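You operate a simulated robot arm through the tools that you are given. There is no shell and no other tool.

You run a simulated robot arm. Do the job below in one go: nothing can be reset, and whatever is moved stays where it is left.

## Task
Clear the crumpled paper off the counter and wipe up the crumbs.
Fine: drop both balls in the blue bin; use the counter's red cloth and put it back. What is to be rubbed or washed off counts as gone when no trace of it is left.

Only the result counts: the job must be done as asked and must still hold three seconds after the hand-in. Knocking over, shifting, dropping, spilling or breaking anything else fails it. Flat cloth is picked up by pressing the open fingertips on it (5 to 10 N) and closing them slowly along it; thin cloth reads only 2 to 8 mm in the jaws.

## Robot
A 7-joint arm with a three-finger gripper, fixed in place. Base frame: the origin is on the floor under the middle of its stand, x ahead of it, y to its left, z up. Readings come in m, rad, newtons and seconds.
It reaches about 1.342 m from its shoulder. Its first joint turns from -2.897 to 2.897 rad. Payload 2.69 kg.
The TCP is the grasp point between the finger pads, 0.03 m short of the fingertips. In the tool frame z runs along the fingers and y along their closing line. The gripper opens to 0.128 m; its body begins 0.117 m behind the TCP.
Orientation is told as [roll, pitch, yaw] about the base's x, y, z axes, in that order, counted from this pose: with the fingers straight down and closing along the base's y, the tool's x points along the base's -x, its y along +y and its z along -z.

## Interface
- The arm moves only by the tool step_arm. Its arguments are lists of equal length, an entry for each row: "delta_rot": the turn, a rotation vector about the tool's x, y, z in units of 8 degrees (1.0 is 8 degrees), a list of three; "xyz": the shift along the tool's x, y, z in units of 40 mm (1.0 is 40 mm), a list of three; "claw": the closure in counts, from 0 (fully open) to 255 (shut). In form: {"delta_rot": [[wx, wy, wz], ...], "xyz": [[tx, ty, tz], ...], "claw": [claw, ...]}. A call has 1 to 20 rows; each row shifts and turns the commanded pose from where the row before left it, along the tool's axes as they then stand. A call with a number of a shift or a turn outside -1 to 1 is refused whole. A row lasts 0.2 s, in which the tool goes at most 0.05 m and 0.15 rad; a call with a longer step from one row to the next is refused whole, and so is a gripper value outside its range. A pose out of reach is approached as far as the arm can. The call stops where the force on the tool passes 40 N (or 10 N more than at its start, if that is more) or the arm is blocked; 0.2 s more then pass. Each finger travels about 0.127 m/s and halts on what it meets, pressing with about 24 N; the grip force reading is that of the motor and also rises with nothing between the fingers. The clock runs only during rows and for 0.2 s after the last one: add rows that do not move to give the fingers time. The reply holds the time, the measured pose of the TCP, the force on the tool along the base axes, the opening and the grip force, in the units named above and with some noise, with the torque about the TCP (base axes, N m) and any sound that the robot's microphone picked up.
- Cameras (640 x 400 px; columns grow to the right, rows downward): "scene" is fixed at [0.3997, 0.6508, 1.5233]; the picture's right is [0.31, -0.95, 0.00], its down [-0.93, -0.30, -0.21] and it looks along [0.20, 0.06, -0.98] (base axes); focal length 214 px, centre (320, 200). "wrist" rides on the gripper at [0.058, 0.054, -0.131] in the tool frame; the picture's right is [-0.68, 0.74, 0.00], its down [-0.62, -0.56, -0.55] and it looks along [-0.40, -0.37, 0.84] (tool axes); focal length 234 px, centre (320, 200). There is no depth. A picture from a camera that has moved, and an enlarged one, comes with that camera's place and axes in the base frame and with its lens.
- snapshot(camera): a new picture of that camera. No time passes.
- move_column(by): moves the trunk up (or, below 0, down) by that many m; the arm rides with it, the base frame stays. It gives what a move gives, with no picture.
- close_up(camera, box): a new picture of the part [left, top, right, bottom] of that camera's present view, enlarged. No time passes.
- finish_job(): hands the job in; it is judged then, once.

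Places have to be worked out from the pictures, the camera data and where the tool is seen. Open the gripper and draw the arm clear of the work before you hand the job in, unless the task says otherwise.

The tools are called after "Request:" as a command line: name --argument value ..., lists and objects as JSON in quotes. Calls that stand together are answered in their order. step_arm: Moves the arm, as the interface text tells. Its arguments: {"type":"object","properties":{"delta_rot":{"type":"array","items":{"type":"array","items":{"type":"number"}}},"xyz":{"type":"array","items":{"type":"array","items":{"type":"number"}}},"claw":{"type":"array","items":{"type":"number"}}},"required":["delta_rot","xyz","claw"]} The other tools are called the same way: move_column (by) moves the trunk up or down; snapshot (camera) takes a picture; close_up (camera, box) takes an enlarged picture of a part of a camera's view; finish_job () hands the job in.

At the start:

```text
time_s: 0.0
position: [0.7138, 0.0557, 1.2439]
orientation: [0.001, -0.001, 0.0]
contact_force: [0.1, -0.1, -0.9]
torque: [-0.02, 0.02, -0.01]
grip_width: 0.1281
finger_force: 0.0
trunk travel left (down, up): [-0.15, 0.2]
```

scene: 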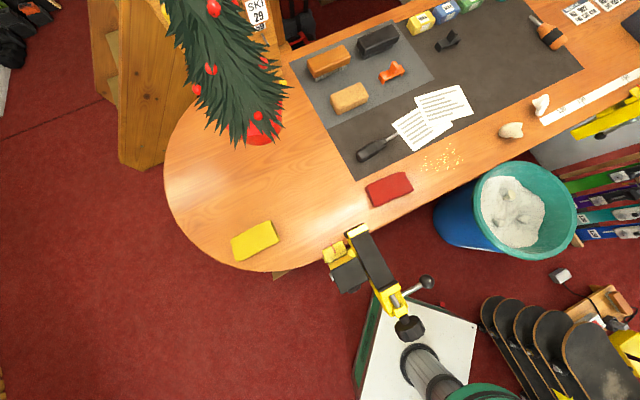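
wrist: 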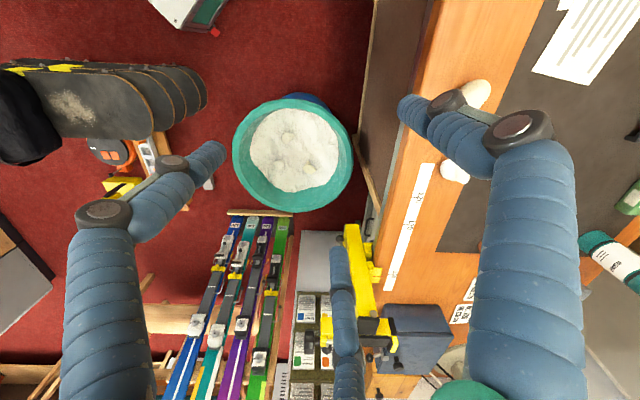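

I'll start by looking closer at the counter, the paper balls, crumbs, cloth and bin.

Request:
close_up --camera "scene" --box '[340, 80, 600, 260]'

Request:
close_up --camera "scene" --box '[420, 130, 580, 230]'

Request:
close_up --camera "scene" --box '[220, 150, 440, 290]'

Request:
close_up --camera "wrist" --box '[200, 60, 520, 260]'

```text
2.22 times, centred on (470, 170) of scene
camera zoom: at [0.3997, 0.6508, 1.5233], right [0.31, -0.95, 0.0], down [-0.93, -0.3, -0.21], along [0.2, 0.06, -0.98], focal length 477 px, centre (-13, 267)
```

zoom: 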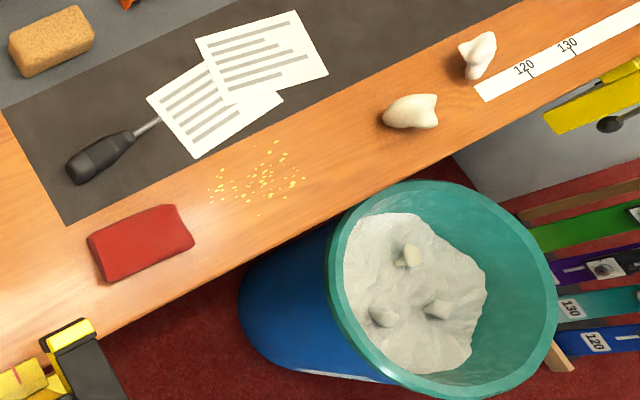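

```text
4.00 times, centred on (500, 180) of scene
camera zoom: at [0.3997, 0.6508, 1.5233], right [0.31, -0.95, 0.0], down [-0.93, -0.3, -0.21], along [0.2, 0.06, -0.98], focal length 858 px, centre (-400, 280)
```

zoom: 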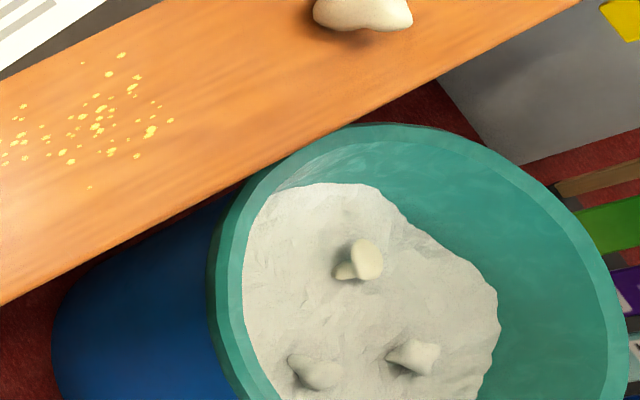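

```text
2.86 times, centred on (330, 220) of scene
camera zoom: at [0.3997, 0.6508, 1.5233], right [0.31, -0.95, 0.0], down [-0.93, -0.3, -0.21], along [0.2, 0.06, -0.98], focal length 613 px, centre (291, 143)
```

zoom: 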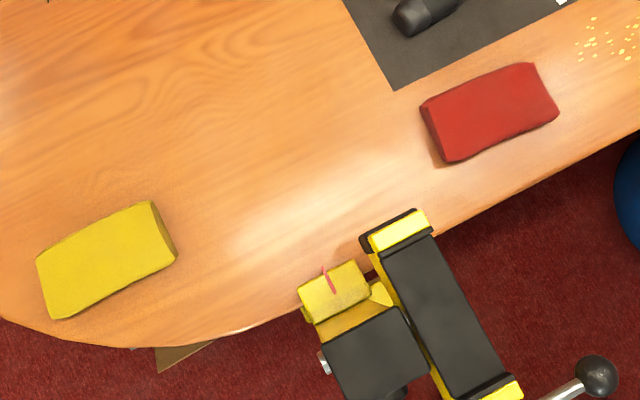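

```text
2.00 times, centred on (360, 160) of wrist
camera zoom: at [0.6583, 0.1094, 1.3732], right [0.68, 0.74, 0.0], down [0.62, -0.56, 0.55], along [0.4, -0.37, -0.84], focal length 468 px, centre (240, 280)
```

zoom: 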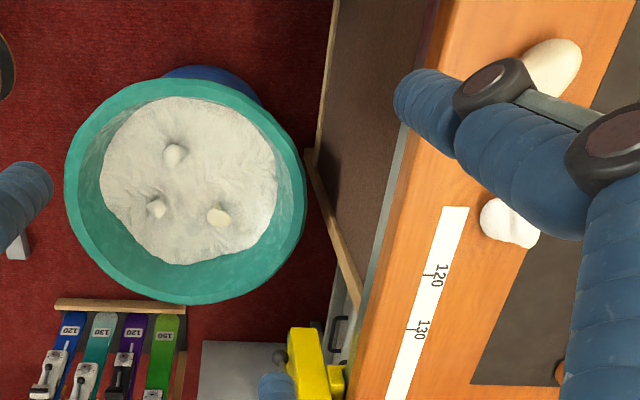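

The two white lumps at about (0.87, 0.235) and (0.98, 0.165), with the counter near z 0.95, are the paper balls; the bin rim is near z 0.6 around (0.82, -0.17). I move above the nearer ball and turn the jaws across its short side to look closer.

Request:
step_arm --delta_rot '[[0, 0, 0], [0, 0, 0], [0, 0, 0], [0, 0, 0], [0, 0, 0], [0, 0, 0], [0, 0, 0.95], [0, 0, 0.95], [0, 0, 0.95], [0, 0, 0.95], [0, 0, 0.95], [0, 0, 0.95], [0, 0, 0.95], [0, 0, 0.95]]' --xyz '[[-0.654, 0.747, 0.3], [-0.654, 0.747, 0.3], [-0.654, 0.747, 0.3], [-0.654, 0.747, 0.3], [-0.654, 0.747, 0.3], [-0.654, 0.747, 0.3], [0, 0, 0], [0, 0, 0], [0, 0, 0], [0, 0, 0], [0, 0, 0], [0, 0, 0], [0, 0, 0], [0, 0, 0]]' --claw '[0, 0, 0, 0, 0, 0, 0, 0, 0, 0, 0, 0, 0, 0]'

Request:
snapshot --camera "wrist"

Request:
snapshot --camera "scene"

```text
time_s: 3.0
position: [0.8725, 0.2359, 1.1708]
orientation: [0.0, 0.0, -1.063]
contact_force: [0.3, 0.5, -0.6]
torque: [-0.01, -0.02, 0.02]
grip_width: 0.1281
finger_force: 0.1
trunk travel left (down, up): [-0.15, 0.2]
```

```text
taken
camera wrist: at [0.8921, 0.313, 1.3014], right [0.97, -0.23, 0.0], down [-0.19, -0.81, 0.55], along [-0.13, -0.53, -0.84], focal length 234 px, centre (320, 200)
```

wrist: 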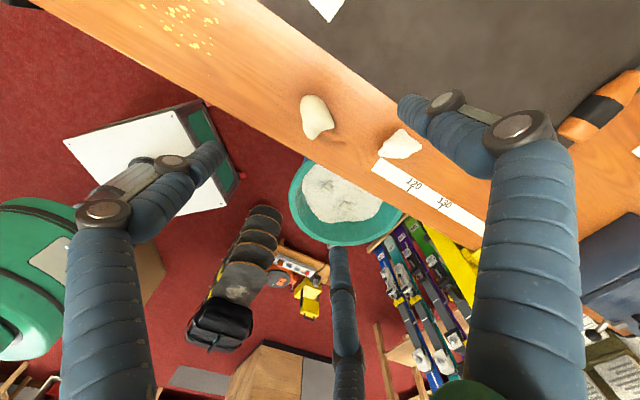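

```text
taken
```

scene: 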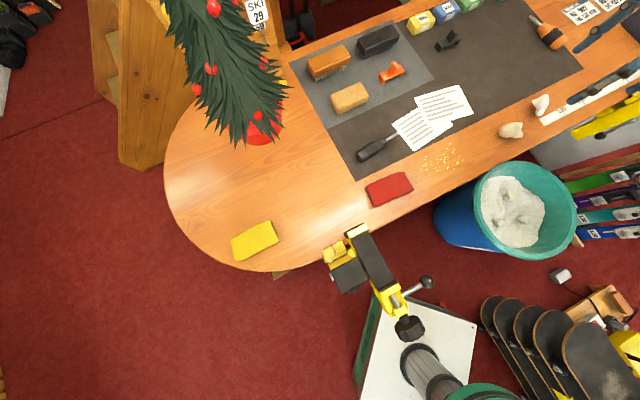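

The wrist view agrees with the ball at about (0.868, 0.237, 0.973). I take enlarged views to fix the counter height and the ball's size.

Request:
close_up --camera "wrist" --box '[240, 50, 480, 200]'

Request:
close_up --camera "scene" --box '[480, 80, 576, 140]'

Request:
close_up --camera "scene" --box '[350, 130, 478, 210]'

```text
2.67 times, centred on (360, 125) of wrist
camera zoom: at [0.8921, 0.313, 1.3014], right [0.97, -0.23, 0.0], down [-0.19, -0.81, 0.55], along [-0.13, -0.53, -0.84], focal length 624 px, centre (213, 400)
```

zoom: 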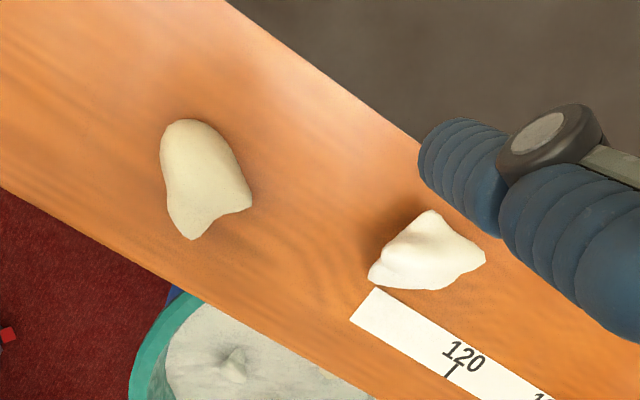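

```text
6.67 times, centred on (528, 110) of scene
camera zoom: at [0.3997, 0.6508, 1.5233], right [0.31, -0.95, 0.0], down [-0.93, -0.3, -0.21], along [0.2, 0.06, -0.98], focal length 1430 px, centre (-1067, 800)
```

zoom: 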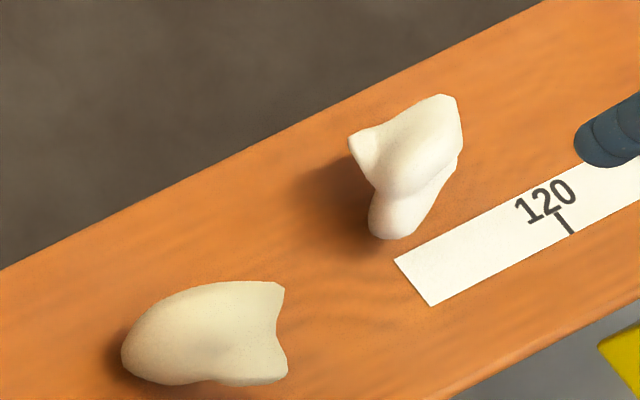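

```text
5.00 times, centred on (414, 170) of scene
camera zoom: at [0.3997, 0.6508, 1.5233], right [0.31, -0.95, 0.0], down [-0.93, -0.3, -0.21], along [0.2, 0.06, -0.98], focal length 1072 px, centre (-150, 350)
```

zoom: 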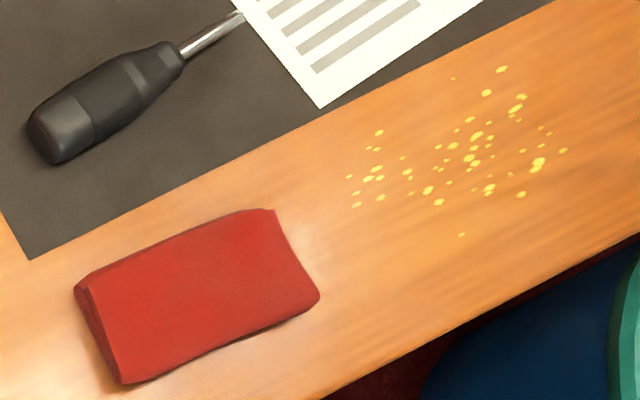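

The counter top comes out at z ≈ 0.945, ball 1's centre at ~0.973, about 0.07 x 0.045 m. I lower with open fingers over ball 1, keeping the fingertips about 10 mm above the counter.

Request:
step_arm --delta_rot '[[0, 0, 0], [0, 0, 0], [0, 0, 0], [0, 0, 0], [0, 0, 0], [0, 0, 0]]' --xyz '[[0.07, -0.075, 0.9], [0, 0, 0.9], [0, 0, 0.9], [0, 0, 0.9], [0, 0, 0.5], [0, 0, 0.5]]' --claw '[0, 0, 0, 0, 0, 0]'

Request:
snapshot --camera "wrist"

Request:
close_up --camera "scene" --box '[440, 60, 600, 160]'

```text
time_s: 4.4
position: [0.8686, 0.2361, 0.9855]
orientation: [0.0, 0.0, -1.061]
contact_force: [0.0, -0.2, -0.1]
torque: [0.02, 0.05, -0.02]
grip_width: 0.1279
finger_force: 0.0
trunk travel left (down, up): [-0.15, 0.2]
```

```text
taken
camera wrist: at [0.8881, 0.3136, 1.1166], right [0.97, -0.23, 0.0], down [-0.19, -0.81, 0.55], along [-0.13, -0.53, -0.84], focal length 234 px, centre (320, 200)
```

wrist: 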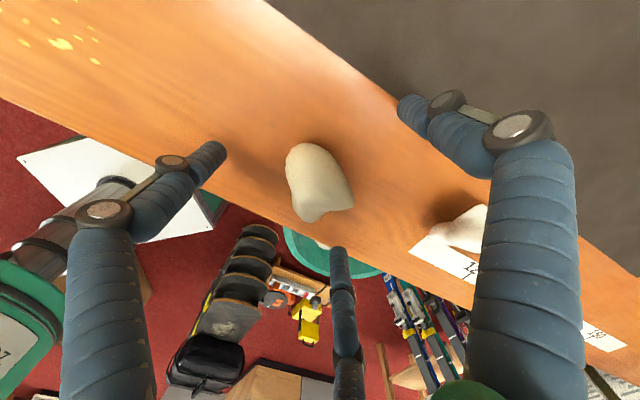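

```text
4.00 times, centred on (520, 110) of scene
camera zoom: at [0.3997, 0.6508, 1.5233], right [0.31, -0.95, 0.0], down [-0.93, -0.3, -0.21], along [0.2, 0.06, -0.98], focal length 858 px, centre (-480, 560)
```

zoom: 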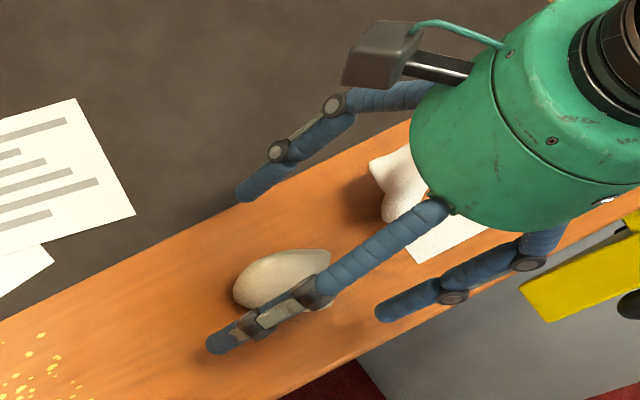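

The ball sits centred between the single finger and the two opposing ones, so I close gradually around it.

Request:
step_arm --delta_rot '[[0, 0, 0], [0, 0, 0], [0, 0, 0], [0, 0, 0], [0, 0, 0], [0, 0, 0], [0, 0, 0], [0, 0, 0], [0, 0, 0], [0, 0, 0]]' --xyz '[[0, 0, 0], [0, 0, 0], [0, 0, 0], [0, 0, 0], [0, 0, 0], [0, 0, 0], [0, 0, 0], [0, 0, 0], [0, 0, 0], [0, 0, 0]]' --claw '[40, 80, 105, 130, 150, 170, 190, 210, 230, 255]'

Request:
snapshot --camera "wrist"

Request:
close_up --camera "scene" --box '[440, 60, 600, 160]'

```text
time_s: 6.6
position: [0.8686, 0.2366, 0.9857]
orientation: [0.002, 0.001, -1.061]
contact_force: [-0.6, 0.3, 1.1]
torque: [0.02, 0.03, 0.03]
grip_width: 0.0522
finger_force: 24.4
trunk travel left (down, up): [-0.15, 0.2]
```

```text
taken
camera wrist: at [0.888, 0.3135, 1.1165], right [0.97, -0.23, 0.0], down [-0.19, -0.81, 0.55], along [-0.13, -0.53, -0.84], focal length 234 px, centre (320, 200)
```

wrist: 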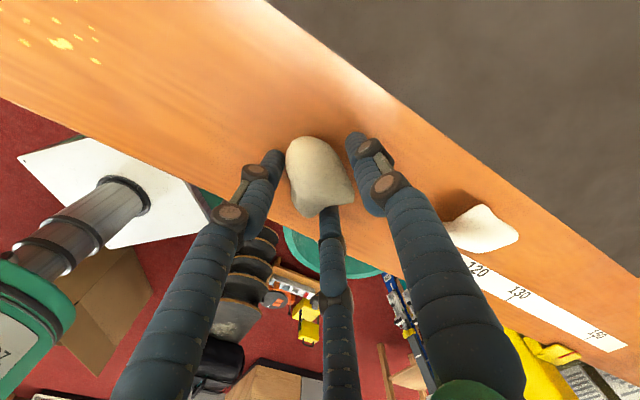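

```text
4.00 times, centred on (520, 110) of scene
camera zoom: at [0.3997, 0.6508, 1.5233], right [0.31, -0.95, 0.0], down [-0.93, -0.3, -0.21], along [0.2, 0.06, -0.98], focal length 858 px, centre (-480, 560)
```

zoom: 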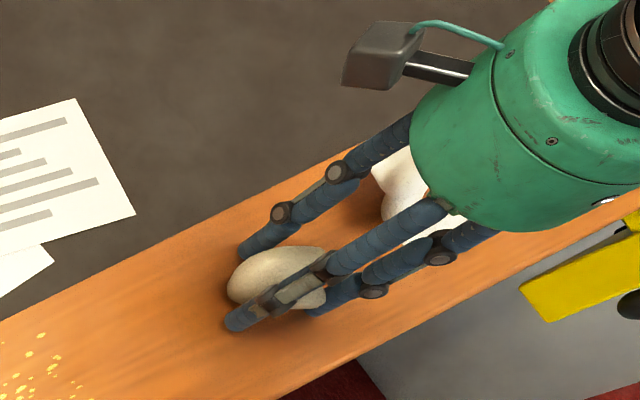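

Gripped at 52 mm with 24 N. I lift it well clear and carry it towards the bin, keeping high over the counter edge.

Request:
step_arm --delta_rot '[[0, 0, 0], [0, 0, 0], [0, 0, 0], [0, 0, 0], [0, 0, 0], [0, 0, 0]]' --xyz '[[0, 0, -0.5], [0, 0, -0.9], [0, 0, -1], [0, 0, -1], [0, 0, -1], [0, 0, -1]]' --claw '[255, 255, 255, 255, 255, 255]'

Request:
snapshot --camera "wrist"

```text
time_s: 8.0
position: [0.8675, 0.2356, 1.2022]
orientation: [-0.003, 0.0, -1.061]
contact_force: [-0.9, -0.5, -0.6]
torque: [0.0, -0.01, -0.03]
grip_width: 0.0511
finger_force: 23.6
trunk travel left (down, up): [-0.15, 0.2]
```

```text
taken
camera wrist: at [0.8875, 0.3128, 1.3329], right [0.97, -0.23, 0.0], down [-0.19, -0.81, 0.55], along [-0.13, -0.53, -0.84], focal length 234 px, centre (320, 200)
```

wrist: 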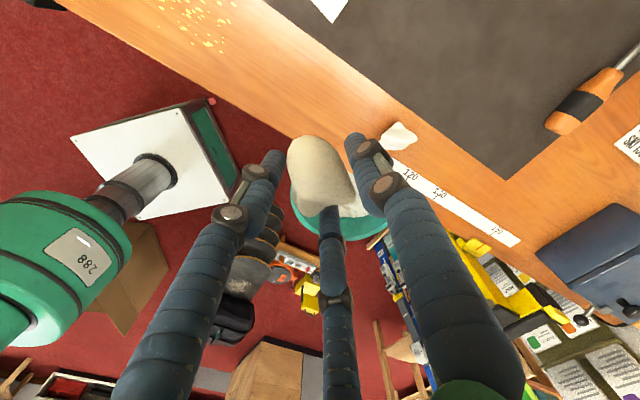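

The ball is held and off the counter. I now carry it sideways at this height to above the bin.

Request:
step_arm --delta_rot '[[0, 0, 0], [0, 0, 0], [0, 0, 0], [0, 0, 0], [0, 0, 0], [0, 0, 0], [0, 0, 0], [0, 0, 0], [0, 0, 0], [0, 0, 0]]' --xyz '[[-0.898, -0.58, 0], [-0.898, -0.58, 0], [-0.898, -0.58, 0], [-0.898, -0.58, 0], [-0.898, -0.58, 0], [-0.898, -0.58, 0], [-0.898, -0.58, 0], [-0.898, -0.58, 0], [-0.898, -0.58, 0], [-0.898, -0.58, 0]]' --claw '[255, 255, 255, 255, 255, 255, 255, 255, 255, 255]'

Request:
snapshot --camera "wrist"

Request:
snapshot --camera "scene"

```text
time_s: 10.2
position: [0.8425, -0.191, 1.204]
orientation: [0.0, 0.0, -1.06]
contact_force: [0.3, -0.1, 0.2]
torque: [0.01, 0.0, -0.05]
grip_width: 0.0514
finger_force: 23.2
trunk travel left (down, up): [-0.15, 0.2]
```

```text
taken
camera wrist: at [0.8618, -0.113, 1.3344], right [0.97, -0.23, 0.0], down [-0.19, -0.81, 0.55], along [-0.13, -0.53, -0.84], focal length 234 px, centre (320, 200)
```

wrist: 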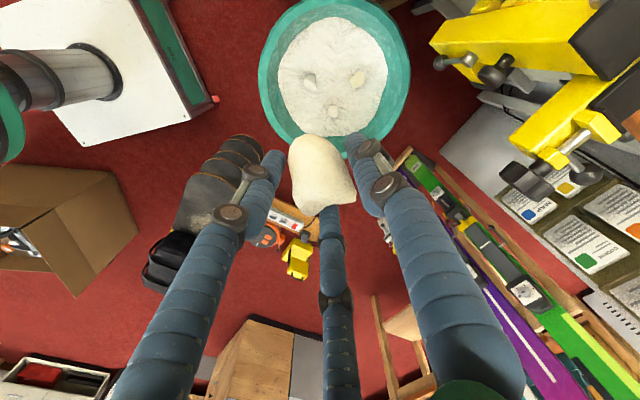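

```text
taken
```

scene: 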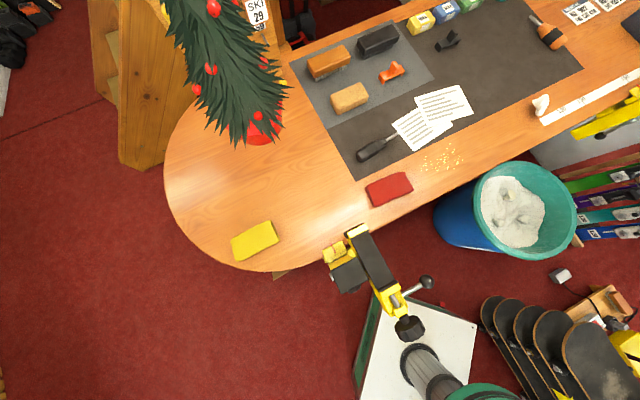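

The wrist view puts the bin rim centre at about (0.865, -0.215) at z ≈ 0.5 with a radius near 0.24. I shift slightly to the side away from the vice and lower 0.4 m, then check.

Request:
step_arm --delta_rot '[[0, 0, 0], [0, 0, 0], [0, 0, 0], [0, 0, 0], [0, 0, 0], [0, 0, 0], [0, 0, 0], [0, 0, 0], [0, 0, 0], [0, 0, 0], [0, 0, 0]]' --xyz '[[-0.725, -0.19, 0], [0, 0, 1], [0, 0, 1], [0, 0, 1], [0, 0, 1], [0, 0, 1], [0, 0, 1], [0, 0, 1], [0, 0, 1], [0, 0, 1], [0, 0, 1]]' --claw '[255, 255, 255, 255, 255, 255, 255, 255, 255, 255, 255]'

Request:
snapshot --camera "wrist"

Request:
snapshot --camera "scene"

```text
time_s: 12.6
position: [0.8499, -0.2199, 0.8019]
orientation: [0.0, 0.0, -1.059]
contact_force: [0.7, -0.5, 0.3]
torque: [-0.01, 0.01, 0.01]
grip_width: 0.052
finger_force: 23.6
trunk travel left (down, up): [-0.15, 0.2]
```

```text
taken
camera wrist: at [0.8687, -0.1423, 0.933], right [0.97, -0.23, 0.0], down [-0.19, -0.81, 0.55], along [-0.13, -0.53, -0.84], focal length 234 px, centre (320, 200)
```

wrist: 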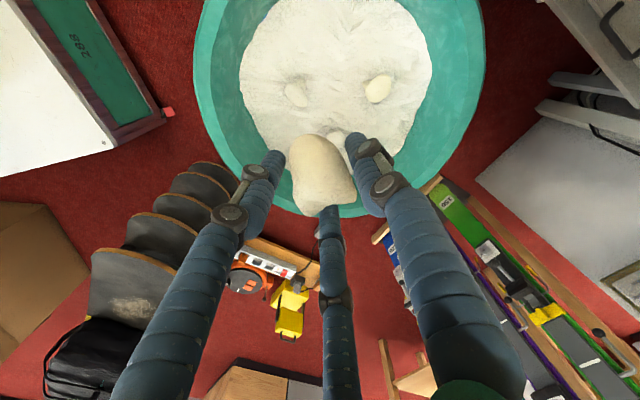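

```text
taken
```

scene: 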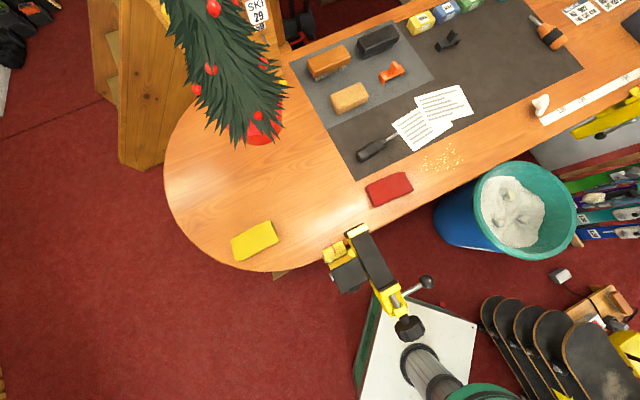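

The scene picture should show the gripper near column 600, row 198; I take a closer look there to check the bin's position against the tool.

Request:
close_up --camera "scene" --box '[460, 140, 640, 270]'

Request:
close_up --camera "wrist" --box '[180, 0, 500, 230]'

```text
3.08 times, centred on (550, 205) of scene
camera zoom: at [0.3997, 0.6508, 1.5233], right [0.31, -0.95, 0.0], down [-0.93, -0.3, -0.21], along [0.2, 0.06, -0.98], focal length 660 px, centre (-388, 185)
```

zoom: 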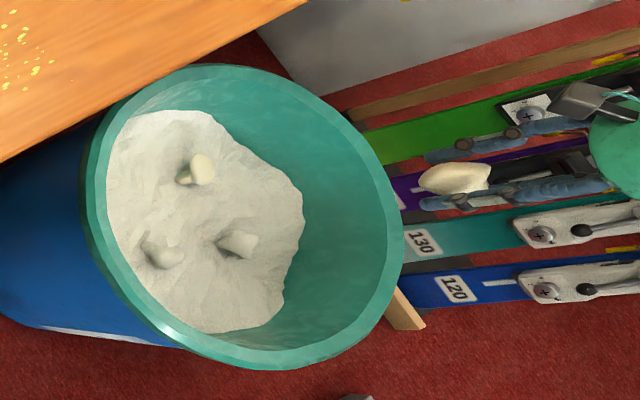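

```text
1.74 times, centred on (340, 115) of wrist
camera zoom: at [0.8687, -0.1423, 0.933], right [0.97, -0.23, 0.0], down [-0.19, -0.81, 0.55], along [-0.13, -0.53, -0.84], focal length 407 px, centre (285, 348)
```

zoom: 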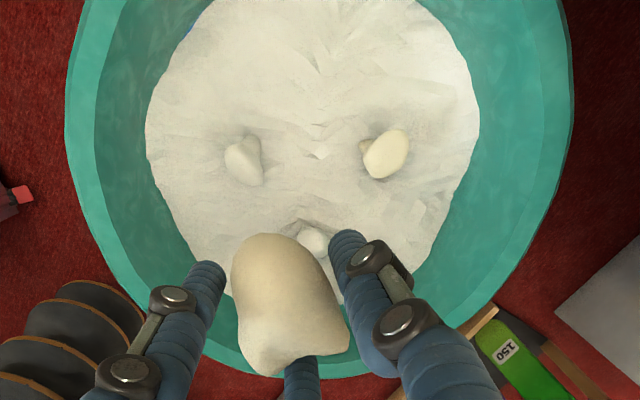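

Fitting the rim circle gives centre ≈ (0.875, -0.235), z ≈ 0.5, radius ≈ 0.24, so the tool is well inside it. I lower another 0.25 m and open slowly.

Request:
step_arm --delta_rot '[[0, 0, 0], [0, 0, 0], [0, 0, 0], [0, 0, 0], [0, 0, 0], [0, 0, 0], [0, 0, 0]]' --xyz '[[-0.2, 0.2, 1], [0, 0, 1], [0, 0, 1], [0, 0, 1], [0, 0, 1], [0, 0, 0.8], [0, 0, 0.4]]' --claw '[255, 255, 255, 255, 255, 255, 255]'

Request:
snapshot --camera "wrist"

Request:
close_up --camera "scene" --box '[460, 140, 640, 270]'

```text
time_s: 14.2
position: [0.8593, -0.2227, 0.5543]
orientation: [-0.001, 0.001, -1.062]
contact_force: [-0.1, 0.3, -1.1]
torque: [-0.02, 0.01, 0.0]
grip_width: 0.0521
finger_force: 24.3
trunk travel left (down, up): [-0.15, 0.2]
```

```text
taken
camera wrist: at [0.8802, -0.1456, 0.685], right [0.97, -0.23, 0.0], down [-0.19, -0.81, 0.55], along [-0.13, -0.53, -0.84], focal length 234 px, centre (320, 200)
```

wrist: 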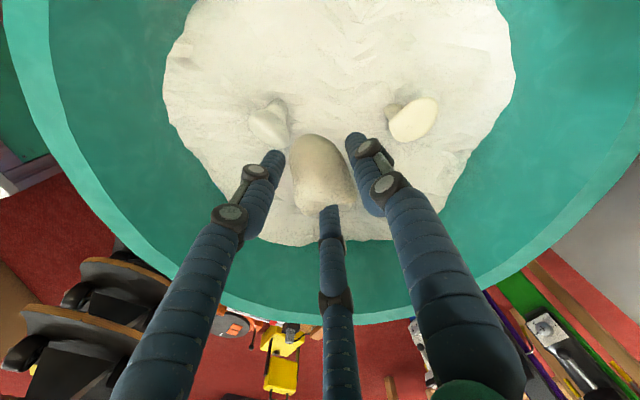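

```text
3.08 times, centred on (550, 205) of scene
camera zoom: at [0.3997, 0.6508, 1.5233], right [0.31, -0.95, 0.0], down [-0.93, -0.3, -0.21], along [0.2, 0.06, -0.98], focal length 660 px, centre (-388, 185)
```

zoom: 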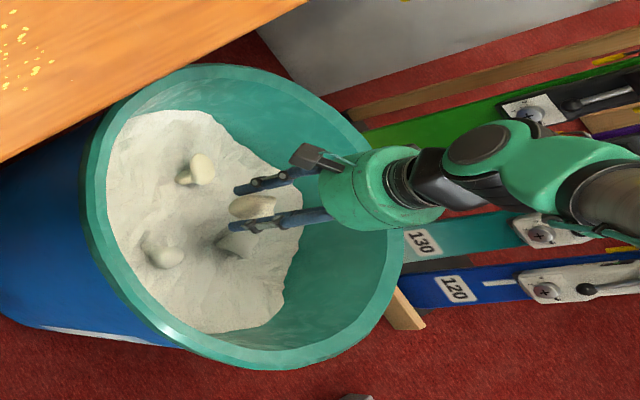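

The ball hangs inside the rim above the bin's contents, so I open the fingers here and wait a moment.

Request:
step_arm --delta_rot '[[0, 0, 0], [0, 0, 0], [0, 0, 0], [0, 0, 0], [0, 0, 0], [0, 0, 0]]' --xyz '[[0, 0, 0], [0, 0, 0], [0, 0, 0], [0, 0, 0], [0, 0, 0], [0, 0, 0]]' --claw '[120, 60, 0, 0, 0, 0]'

Request:
snapshot --camera "wrist"

```text
time_s: 15.6
position: [0.8596, -0.2225, 0.5547]
orientation: [0.001, 0.0, -1.062]
contact_force: [0.3, -0.9, 0.3]
torque: [0.04, 0.02, -0.03]
grip_width: 0.128
finger_force: 0.0
trunk travel left (down, up): [-0.15, 0.2]
```

```text
taken
camera wrist: at [0.8801, -0.1456, 0.6857], right [0.97, -0.23, 0.0], down [-0.19, -0.81, 0.55], along [-0.13, -0.53, -0.84], focal length 234 px, centre (320, 200)
```

wrist: 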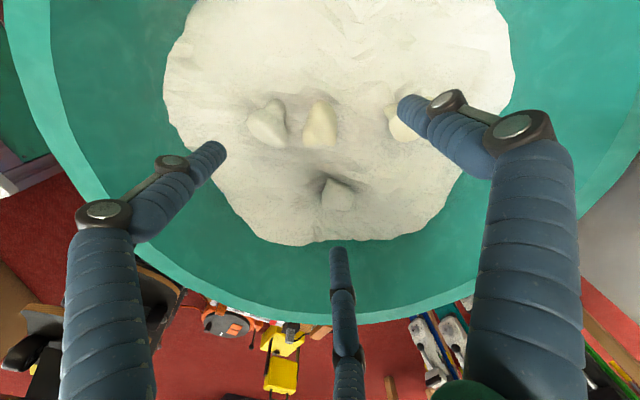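

Ball 1 rests in the bin. I raise straight up and clear before heading back for ball 2.

Request:
step_arm --delta_rot '[[0, 0, 0], [0, 0, 0], [0, 0, 0], [0, 0, 0], [0, 0, 0], [0, 0, 0], [0, 0, 0], [0, 0, 0], [0, 0, 0], [0, 0, 0], [0, 0, 0], [0, 0, 0], [0, 0, 0], [0, 0, 0], [0, 0, 0], [0, 0, 0]]' --xyz '[[0.1, -0.1, -1], [0, 0, -1], [0, 0, -1], [0, 0, -1], [0, 0, -1], [0, 0, -1], [0, 0, -1], [0, 0, -1], [0, 0, -1], [0, 0, -1], [0, 0, -1], [0, 0, -1], [0, 0, -1], [0, 0, -1], [0, 0, -1], [0, 0, -1]]' --claw '[0, 0, 0, 0, 0, 0, 0, 0, 0, 0, 0, 0, 0, 0, 0, 0]'

Request:
step_arm --delta_rot '[[0, 0, -0.95], [0, 0, -0.95], [0, 0, -0.95], [0, 0, -0.95], [0, 0, -0.95], [0, 0, -0.95], [0, 0, -0.95], [0, 0, -0.95], [0, 0, 0], [0, 0, 0], [0, 0, 0], [0, 0, 0], [0, 0, 0], [0, 0, 0], [0, 0, 0], [0, 0, 0], [0, 0, 0], [0, 0, 0]]' --xyz '[[0, 0, 0], [0, 0, 0], [0, 0, 0], [0, 0, 0], [0, 0, 0], [0, 0, 0], [0, 0, 0], [0, 0, 0], [-0.3, 0.966, 0], [-0.3, 0.966, 0], [-0.3, 0.966, 0], [-0.3, 0.966, 0], [-0.3, 0.966, 0], [-0.3, 0.966, 0], [-0.3, 0.966, 0], [-0.3, 0.966, 0], [-0.3, 0.966, 0], [-0.3, 0.966, 0]]' --claw '[0, 0, 0, 0, 0, 0, 0, 0, 0, 0, 0, 0, 0, 0, 0, 0, 0, 0]'

Request:
snapshot --camera "wrist"

Request:
snapshot --camera "scene"

```text
time_s: 19.0
position: [0.8559, -0.2196, 1.1953]
orientation: [0.001, -0.001, -1.063]
contact_force: [0.6, 0.0, 0.4]
torque: [0.01, 0.0, 0.01]
grip_width: 0.128
finger_force: 0.0
trunk travel left (down, up): [-0.15, 0.2]
```

```text
time_s: 22.8
position: [0.9739, 0.1661, 1.1953]
orientation: [0.0, -0.002, 0.002]
contact_force: [-0.3, -1.0, 0.0]
torque: [-0.03, -0.02, -0.03]
grip_width: 0.1276
finger_force: 0.2
trunk travel left (down, up): [-0.15, 0.2]
```

```text
taken
camera wrist: at [0.917, 0.2191, 1.326], right [0.68, 0.74, 0.0], down [0.62, -0.56, 0.55], along [0.4, -0.37, -0.84], focal length 234 px, centre (320, 200)
```

wrist: 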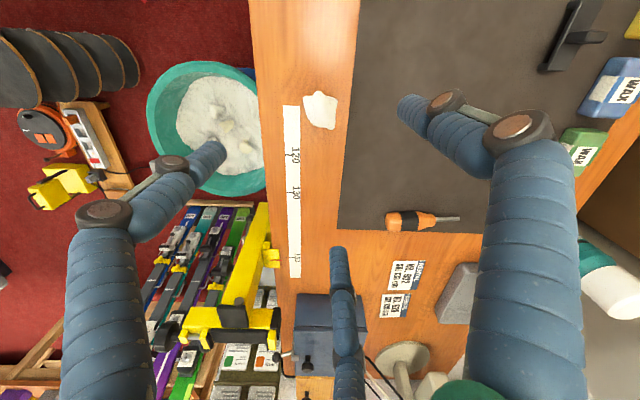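

```text
taken
```

scene: 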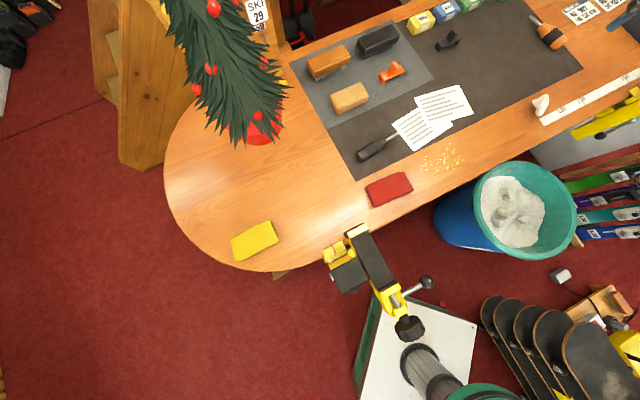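

Ball 2 appears right below the tool at about (0.975, 0.164). I zoom in to see how it lies before descending.

Request:
close_up --camera "wrist" --box '[256, 70, 384, 150]'

```text
5.00 times, centred on (320, 110) of wrist
camera zoom: at [0.917, 0.2191, 1.326], right [0.68, 0.74, 0.0], down [0.62, -0.56, 0.55], along [0.4, -0.37, -0.84], focal length 1171 px, centre (320, 650)
```

zoom: 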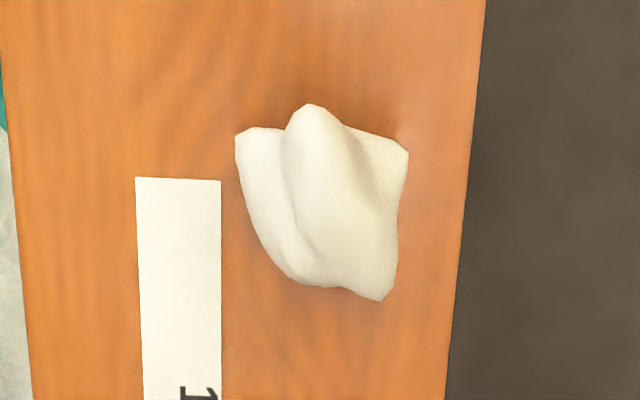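

Its long diagonal lies along base x, so closing along y at the present yaw suits. I descend to z 0.985 with small corrections.

Request:
step_arm --delta_rot '[[0, 0, 0], [0, 0, 0], [0, 0, 0], [0, 0, 0], [0, 0, 0], [0, 0, 0]]' --xyz '[[-0.03, -0.04, 1], [0, 0, 1], [0, 0, 1], [0, 0, 1], [0, 0, 0.8], [0, 0, 0.45]]' --claw '[0, 0, 0, 0, 0, 0]'

Request:
snapshot --camera "wrist"

Request:
close_up --camera "scene" --box '[480, 50, 640, 150]'

```text
time_s: 24.2
position: [0.9758, 0.1625, 0.985]
orientation: [0.001, -0.001, 0.001]
contact_force: [0.6, 0.7, 0.6]
torque: [0.01, 0.01, 0.03]
grip_width: 0.1277
finger_force: 0.1
trunk travel left (down, up): [-0.15, 0.2]
```

```text
taken
camera wrist: at [0.9189, 0.2163, 1.1148], right [0.68, 0.74, 0.0], down [0.62, -0.56, 0.55], along [0.4, -0.37, -0.84], focal length 234 px, centre (320, 200)
```

wrist: 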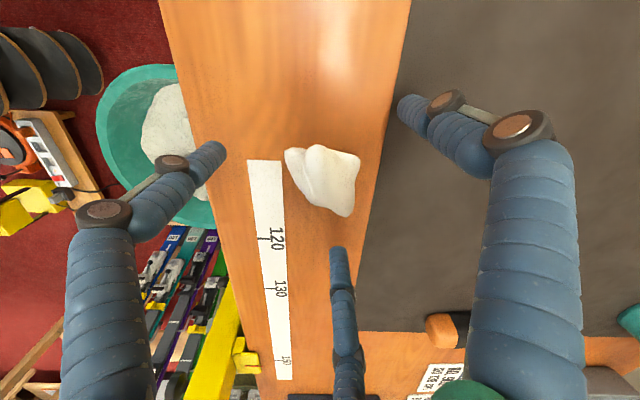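

```text
4.00 times, centred on (560, 100) of scene
camera zoom: at [0.3997, 0.6508, 1.5233], right [0.31, -0.95, 0.0], down [-0.93, -0.3, -0.21], along [0.2, 0.06, -0.98], focal length 858 px, centre (-640, 600)
```

zoom: 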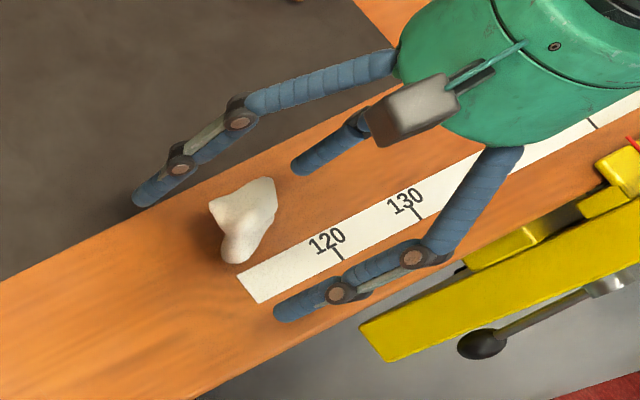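

The ball sits well between the fingers and the yellow vice is clear of them; I close gradually.

Request:
step_arm --delta_rot '[[0, 0, 0], [0, 0, 0], [0, 0, 0], [0, 0, 0], [0, 0, 0], [0, 0, 0], [0, 0, 0], [0, 0, 0], [0, 0, 0], [0, 0, 0]]' --xyz '[[0, 0, 0], [0, 0, 0], [0, 0, 0], [0, 0, 0], [0, 0, 0], [0, 0, 0], [0, 0, 0], [0, 0, 0], [0, 0, 0], [0, 0, 0]]' --claw '[40, 80, 105, 130, 150, 170, 190, 210, 230, 255]'

Request:
snapshot --camera "wrist"

Request:
close_up --camera "scene" --box '[480, 50, 640, 150]'

```text
time_s: 26.4
position: [0.9756, 0.1627, 0.9859]
orientation: [0.002, 0.0, 0.002]
contact_force: [-1.0, 0.5, 1.2]
torque: [0.05, 0.02, 0.04]
grip_width: 0.0533
finger_force: 24.0
trunk travel left (down, up): [-0.15, 0.2]
```

```text
taken
camera wrist: at [0.9187, 0.2163, 1.1153], right [0.68, 0.74, 0.0], down [0.62, -0.56, 0.55], along [0.4, -0.37, -0.84], focal length 234 px, centre (320, 200)
```

wrist: 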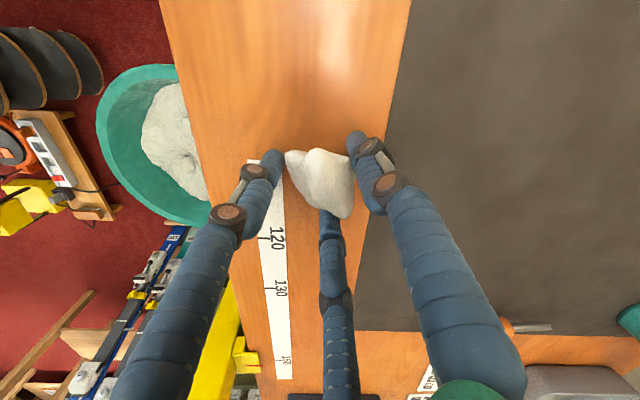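

```text
4.00 times, centred on (560, 100) of scene
camera zoom: at [0.3997, 0.6508, 1.5233], right [0.31, -0.95, 0.0], down [-0.93, -0.3, -0.21], along [0.2, 0.06, -0.98], focal length 858 px, centre (-640, 600)
```

zoom: 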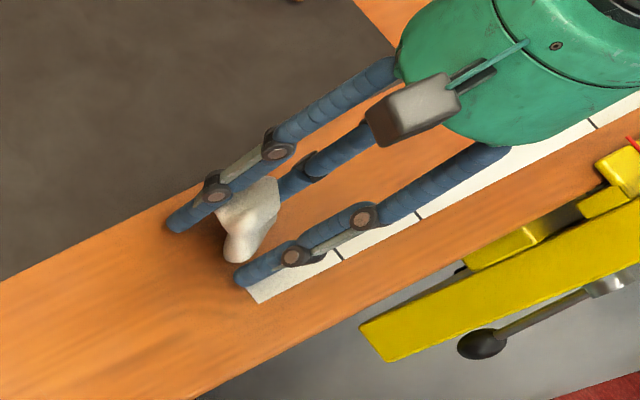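

The jaws stopped at 53 mm with 24 N on the ball. I lift slowly and verify that it stays held.

Request:
step_arm --delta_rot '[[0, 0, 0], [0, 0, 0], [0, 0, 0], [0, 0, 0], [0, 0, 0], [0, 0, 0], [0, 0, 0]]' --xyz '[[0, 0, -0.25], [0, 0, -0.5], [0, 0, -0.8], [0, 0, -1], [0, 0, -1], [0, 0, -1], [0, 0, -0.9]]' --claw '[255, 255, 255, 255, 255, 255, 255]'

Request:
snapshot --camera "wrist"

```text
time_s: 28.0
position: [0.9758, 0.1647, 1.2032]
orientation: [0.001, 0.003, -0.001]
contact_force: [0.7, -0.2, -0.3]
torque: [0.03, -0.02, -0.01]
grip_width: 0.0527
finger_force: 24.1
trunk travel left (down, up): [-0.15, 0.2]
```

```text
taken
camera wrist: at [0.9182, 0.2181, 1.3338], right [0.68, 0.74, 0.0], down [0.62, -0.56, 0.55], along [0.4, -0.37, -0.84], focal length 234 px, centre (320, 200)
```

wrist: 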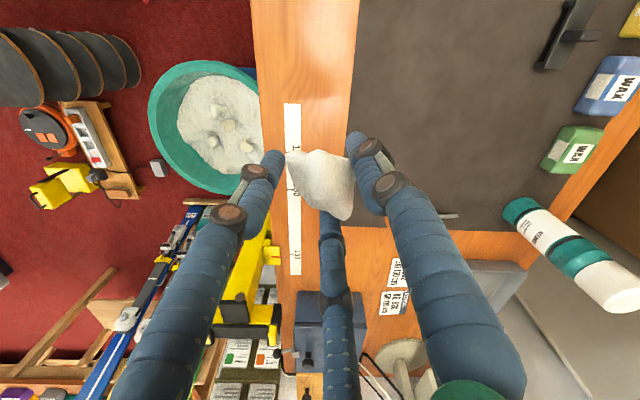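

Ball 2 is firmly held. I carry it back over the bin along the way I came, then descend.

Request:
step_arm --delta_rot '[[0, 0, 0], [0, 0, 0], [0, 0, 0], [0, 0, 0], [0, 0, 0], [0, 0, 0], [0, 0, 0], [0, 0, 0], [0, 0, 0], [0, 0, 0], [0, 0, 0]]' --xyz '[[0.286, -0.943, 0], [0.286, -0.943, 0], [0.286, -0.943, 0], [0.286, -0.943, 0], [0.286, -0.943, 0], [0.286, -0.943, 0], [0.286, -0.943, 0], [0.286, -0.943, 0], [0.286, -0.943, 0], [0.286, -0.943, 0], [0.286, -0.943, 0]]' --claw '[255, 255, 255, 255, 255, 255, 255, 255, 255, 255, 255]'

Request:
snapshot --camera "wrist"

```text
time_s: 30.4
position: [0.8495, -0.2521, 1.2012]
orientation: [0.0, 0.0, 0.0]
contact_force: [0.0, -0.1, 0.2]
torque: [0.0, 0.01, 0.0]
grip_width: 0.0518
finger_force: 24.3
trunk travel left (down, up): [-0.15, 0.2]
```

```text
taken
camera wrist: at [0.7928, -0.1982, 1.3323], right [0.68, 0.74, 0.0], down [0.62, -0.56, 0.55], along [0.4, -0.37, -0.84], focal length 234 px, centre (320, 200)
```

wrist: 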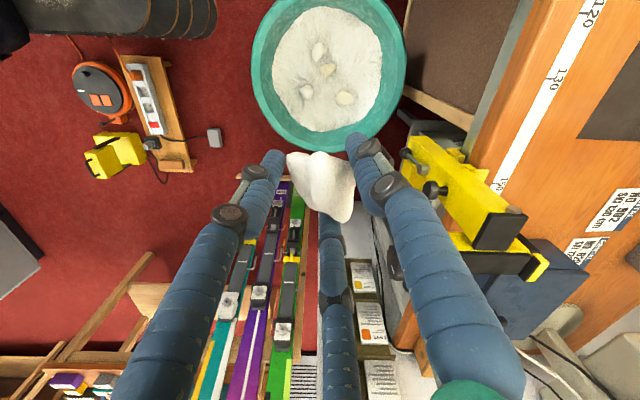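

The bin centre again reads about (0.86, -0.23), right under the ball, and the vice lies about 0.18 m off to the side. I lower to z ≈ 0.56.

Request:
step_arm --delta_rot '[[0, 0, 0], [0, 0, 0], [0, 0, 0], [0, 0, 0], [0, 0, 0], [0, 0, 0], [0, 0, 0], [0, 0, 0], [0, 0, 0], [0, 0, 0], [0, 0, 0], [0, 0, 0], [0, 0, 0], [0, 0, 0], [0, 0, 0], [0, 0, 0]]' --xyz '[[0, 0, 1], [0, 0, 1], [0, 0, 1], [0, 0, 1], [0, 0, 1], [0, 0, 1], [0, 0, 1], [0, 0, 1], [0, 0, 1], [0, 0, 1], [0, 0, 1], [0, 0, 1], [0, 0, 1], [0, 0, 1], [0, 0, 1], [0, 0, 1]]' --claw '[255, 255, 255, 255, 255, 255, 255, 255, 255, 255, 255, 255, 255, 255, 255, 255]'

Request:
snapshot --camera "wrist"

```text
time_s: 33.8
position: [0.8491, -0.2526, 0.5601]
orientation: [-0.001, -0.003, -0.001]
contact_force: [-0.1, 0.5, 0.3]
torque: [0.05, 0.04, 0.02]
grip_width: 0.0517
finger_force: 24.1
trunk travel left (down, up): [-0.15, 0.2]
```

```text
taken
camera wrist: at [0.7912, -0.1986, 0.6917], right [0.68, 0.74, 0.0], down [0.62, -0.56, 0.55], along [0.41, -0.37, -0.84], focal length 234 px, centre (320, 200)
```

wrist: 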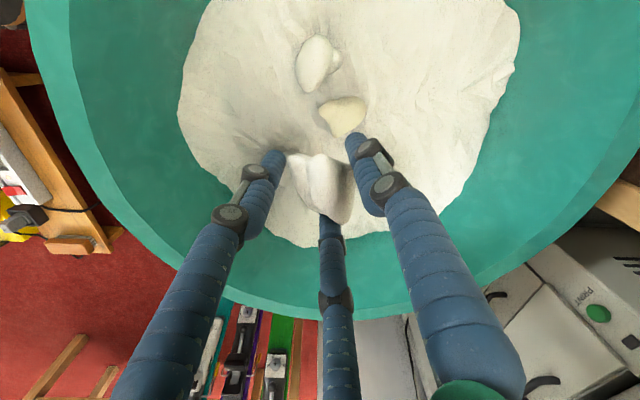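

The ball is well inside the rim. I release it here.

Request:
step_arm --delta_rot '[[0, 0, 0], [0, 0, 0], [0, 0, 0], [0, 0, 0], [0, 0, 0], [0, 0, 0]]' --xyz '[[0, 0, 0], [0, 0, 0], [0, 0, 0], [0, 0, 0], [0, 0, 0], [0, 0, 0]]' --claw '[120, 60, 0, 0, 0, 0]'

Request:
snapshot --camera "wrist"

Request:
close_up --camera "scene" --box '[460, 140, 640, 270]'

```text
time_s: 35.2
position: [0.8472, -0.252, 0.5609]
orientation: [0.0, 0.001, 0.001]
contact_force: [0.4, -0.7, -0.5]
torque: [0.0, 0.01, 0.04]
grip_width: 0.128
finger_force: 0.0
trunk travel left (down, up): [-0.15, 0.2]
```

```text
taken
camera wrist: at [0.7906, -0.1984, 0.6915], right [0.68, 0.74, 0.0], down [0.62, -0.56, 0.55], along [0.4, -0.37, -0.84], focal length 234 px, centre (320, 200)
```

wrist: 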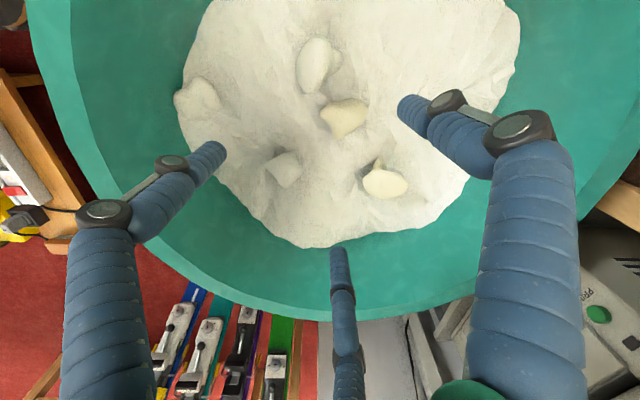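

```text
3.08 times, centred on (550, 205) of scene
camera zoom: at [0.3997, 0.6508, 1.5233], right [0.31, -0.95, 0.0], down [-0.93, -0.3, -0.21], along [0.2, 0.06, -0.98], focal length 660 px, centre (-388, 185)
```

zoom: 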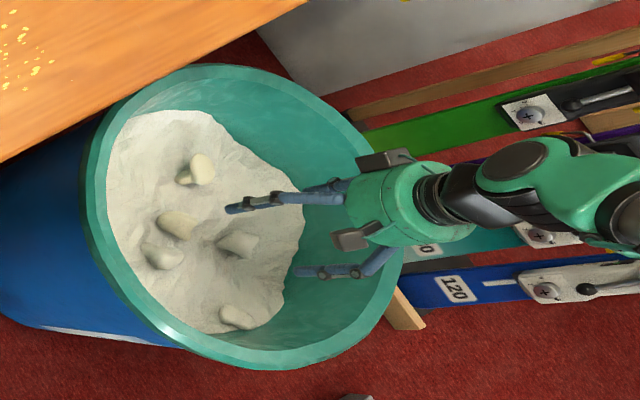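

Both balls now lie in the bin. I raise straight up, then travel at height towards the crumbs and cloth.

Request:
step_arm --delta_rot '[[0, 0, 0], [0, 0, 0], [0, 0, 0], [0, 0, 0], [0, 0, 0], [0, 0, 0], [0, 0, 0], [0, 0, 0], [0, 0, 0], [0, 0, 0], [0, 0, 0], [0, 0, 0], [0, 0, 0], [0, 0, 0], [0, 0, 0], [0, 0, 0]]' --xyz '[[0, 0, -1], [0, 0, -1], [0, 0, -1], [0, 0, -1], [0, 0, -1], [0, 0, -1], [0, 0, -1], [0, 0, -1], [0, 0, -1], [0, 0, -1], [0, 0, -1], [0, 0, -1], [0, 0, -1], [0, 0, -1], [0, 0, -1], [0, 0, -1]]' --claw '[0, 0, 0, 0, 0, 0, 0, 0, 0, 0, 0, 0, 0, 0, 0, 0]'

Request:
step_arm --delta_rot '[[0, 0, 0], [0, 0, 0], [0, 0, 0], [0, 0, 0], [0, 0, 0], [0, 0, 0], [0, 0, 0], [0, 0, 0], [0, 0, 0], [0, 0, 0], [0, 0, 0], [0, 0, 0], [0, 0, 0], [0, 0, 0], [0, 0, 0], [0, 0, 0], [0, 0, 0], [0, 0, 0]]' --xyz '[[0.29, 0.95, 0], [0.29, 0.95, 0], [0.29, 0.95, 0], [0.29, 0.95, 0], [0.29, 0.95, 0], [0.29, 0.95, 0], [0.29, 0.95, 0], [0.29, 0.95, 0], [0.29, 0.95, 0], [0.29, 0.95, 0], [0.29, 0.95, 0], [0.29, 0.95, 0], [0.29, 0.95, 0], [0.29, 0.95, 0], [0.29, 0.95, 0], [0.29, 0.95, 0], [0.29, 0.95, 0], [0.29, 0.95, 0]]' --claw '[0, 0, 0, 0, 0, 0, 0, 0, 0, 0, 0, 0, 0, 0, 0, 0, 0, 0]'

Request:
snapshot --camera "wrist"

Request:
snapshot --camera "scene"

```text
time_s: 38.6
position: [0.8488, -0.2518, 1.2021]
orientation: [0.0, -0.001, 0.001]
contact_force: [-0.1, 0.5, -0.8]
torque: [-0.01, 0.0, 0.0]
grip_width: 0.1279
finger_force: 0.2
trunk travel left (down, up): [-0.15, 0.2]
```

```text
time_s: 42.4
position: [0.6408, 0.4319, 1.201]
orientation: [0.0, 0.0, 0.002]
contact_force: [1.0, 0.0, -0.2]
torque: [0.03, 0.01, 0.03]
grip_width: 0.1281
finger_force: 0.1
trunk travel left (down, up): [-0.15, 0.2]
```

```text
taken
camera wrist: at [0.5835, 0.4859, 1.333], right [0.68, 0.74, 0.0], down [0.62, -0.56, 0.55], along [0.4, -0.37, -0.84], focal length 234 px, centre (320, 200)
```

wrist: 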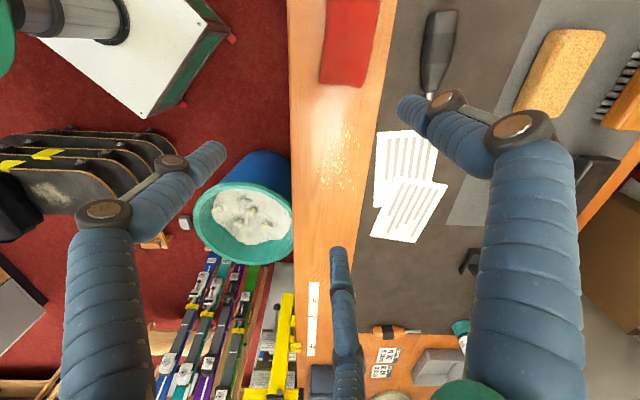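

```text
taken
```

scene: 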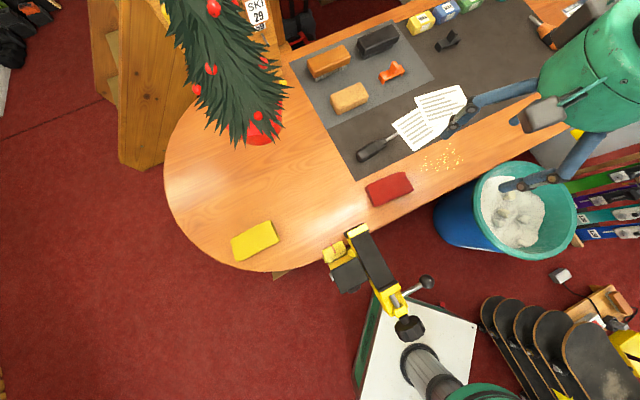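

The crumbs centre comes out at about (0.737, 0.392) and the folded red cloth at about (0.604, 0.515), roughly 0.12 x 0.056 m with its long side at -50°. I move above the cloth and turn the tool to line up with it for a closer look.

Request:
step_arm --delta_rot '[[0, 0, 0], [0, 0, 0], [0, 0, 0], [0, 0, 0.893], [0, 0, 0.893], [0, 0, 0.893], [0, 0, 0.893], [0, 0, 0.893], [0, 0, 0.893], [0, 0, 0.893]]' --xyz '[[0.31, 0.69, 0], [0.31, 0.69, 0], [0.31, 0.69, 0], [0, 0, 0], [0, 0, 0], [0, 0, 0], [0, 0, 0], [0, 0, 0], [0, 0, 0], [0, 0, 0]]' --claw '[0, 0, 0, 0, 0, 0, 0, 0, 0, 0]'

Request:
snapshot --camera "wrist"

Request:
snapshot --camera "scene"

```text
time_s: 44.6
position: [0.6037, 0.5154, 1.2026]
orientation: [0.002, 0.0, -0.874]
contact_force: [-0.4, -0.3, 0.0]
torque: [0.0, -0.05, 0.0]
grip_width: 0.1279
finger_force: 0.1
trunk travel left (down, up): [-0.15, 0.2]
```

```text
taken
camera wrist: at [0.6083, 0.5952, 1.3332], right [1.0, -0.05, 0.0], down [-0.04, -0.84, 0.55], along [-0.03, -0.55, -0.84], focal length 234 px, centre (320, 200)
```

wrist: 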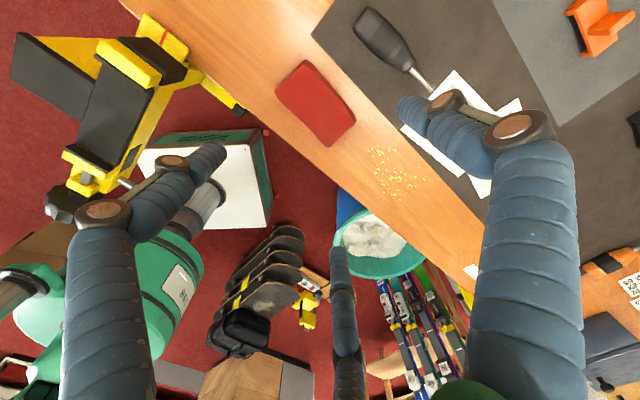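

```text
taken
```

scene: 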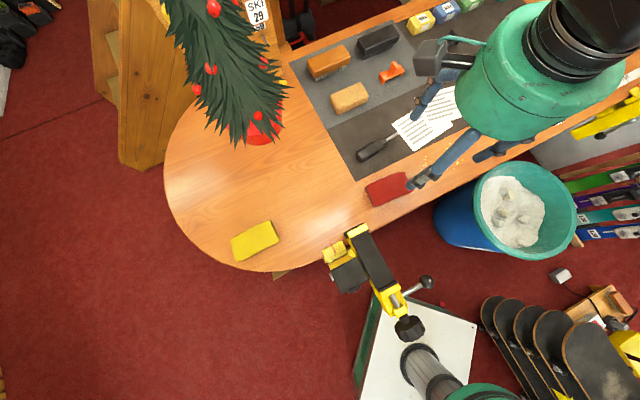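

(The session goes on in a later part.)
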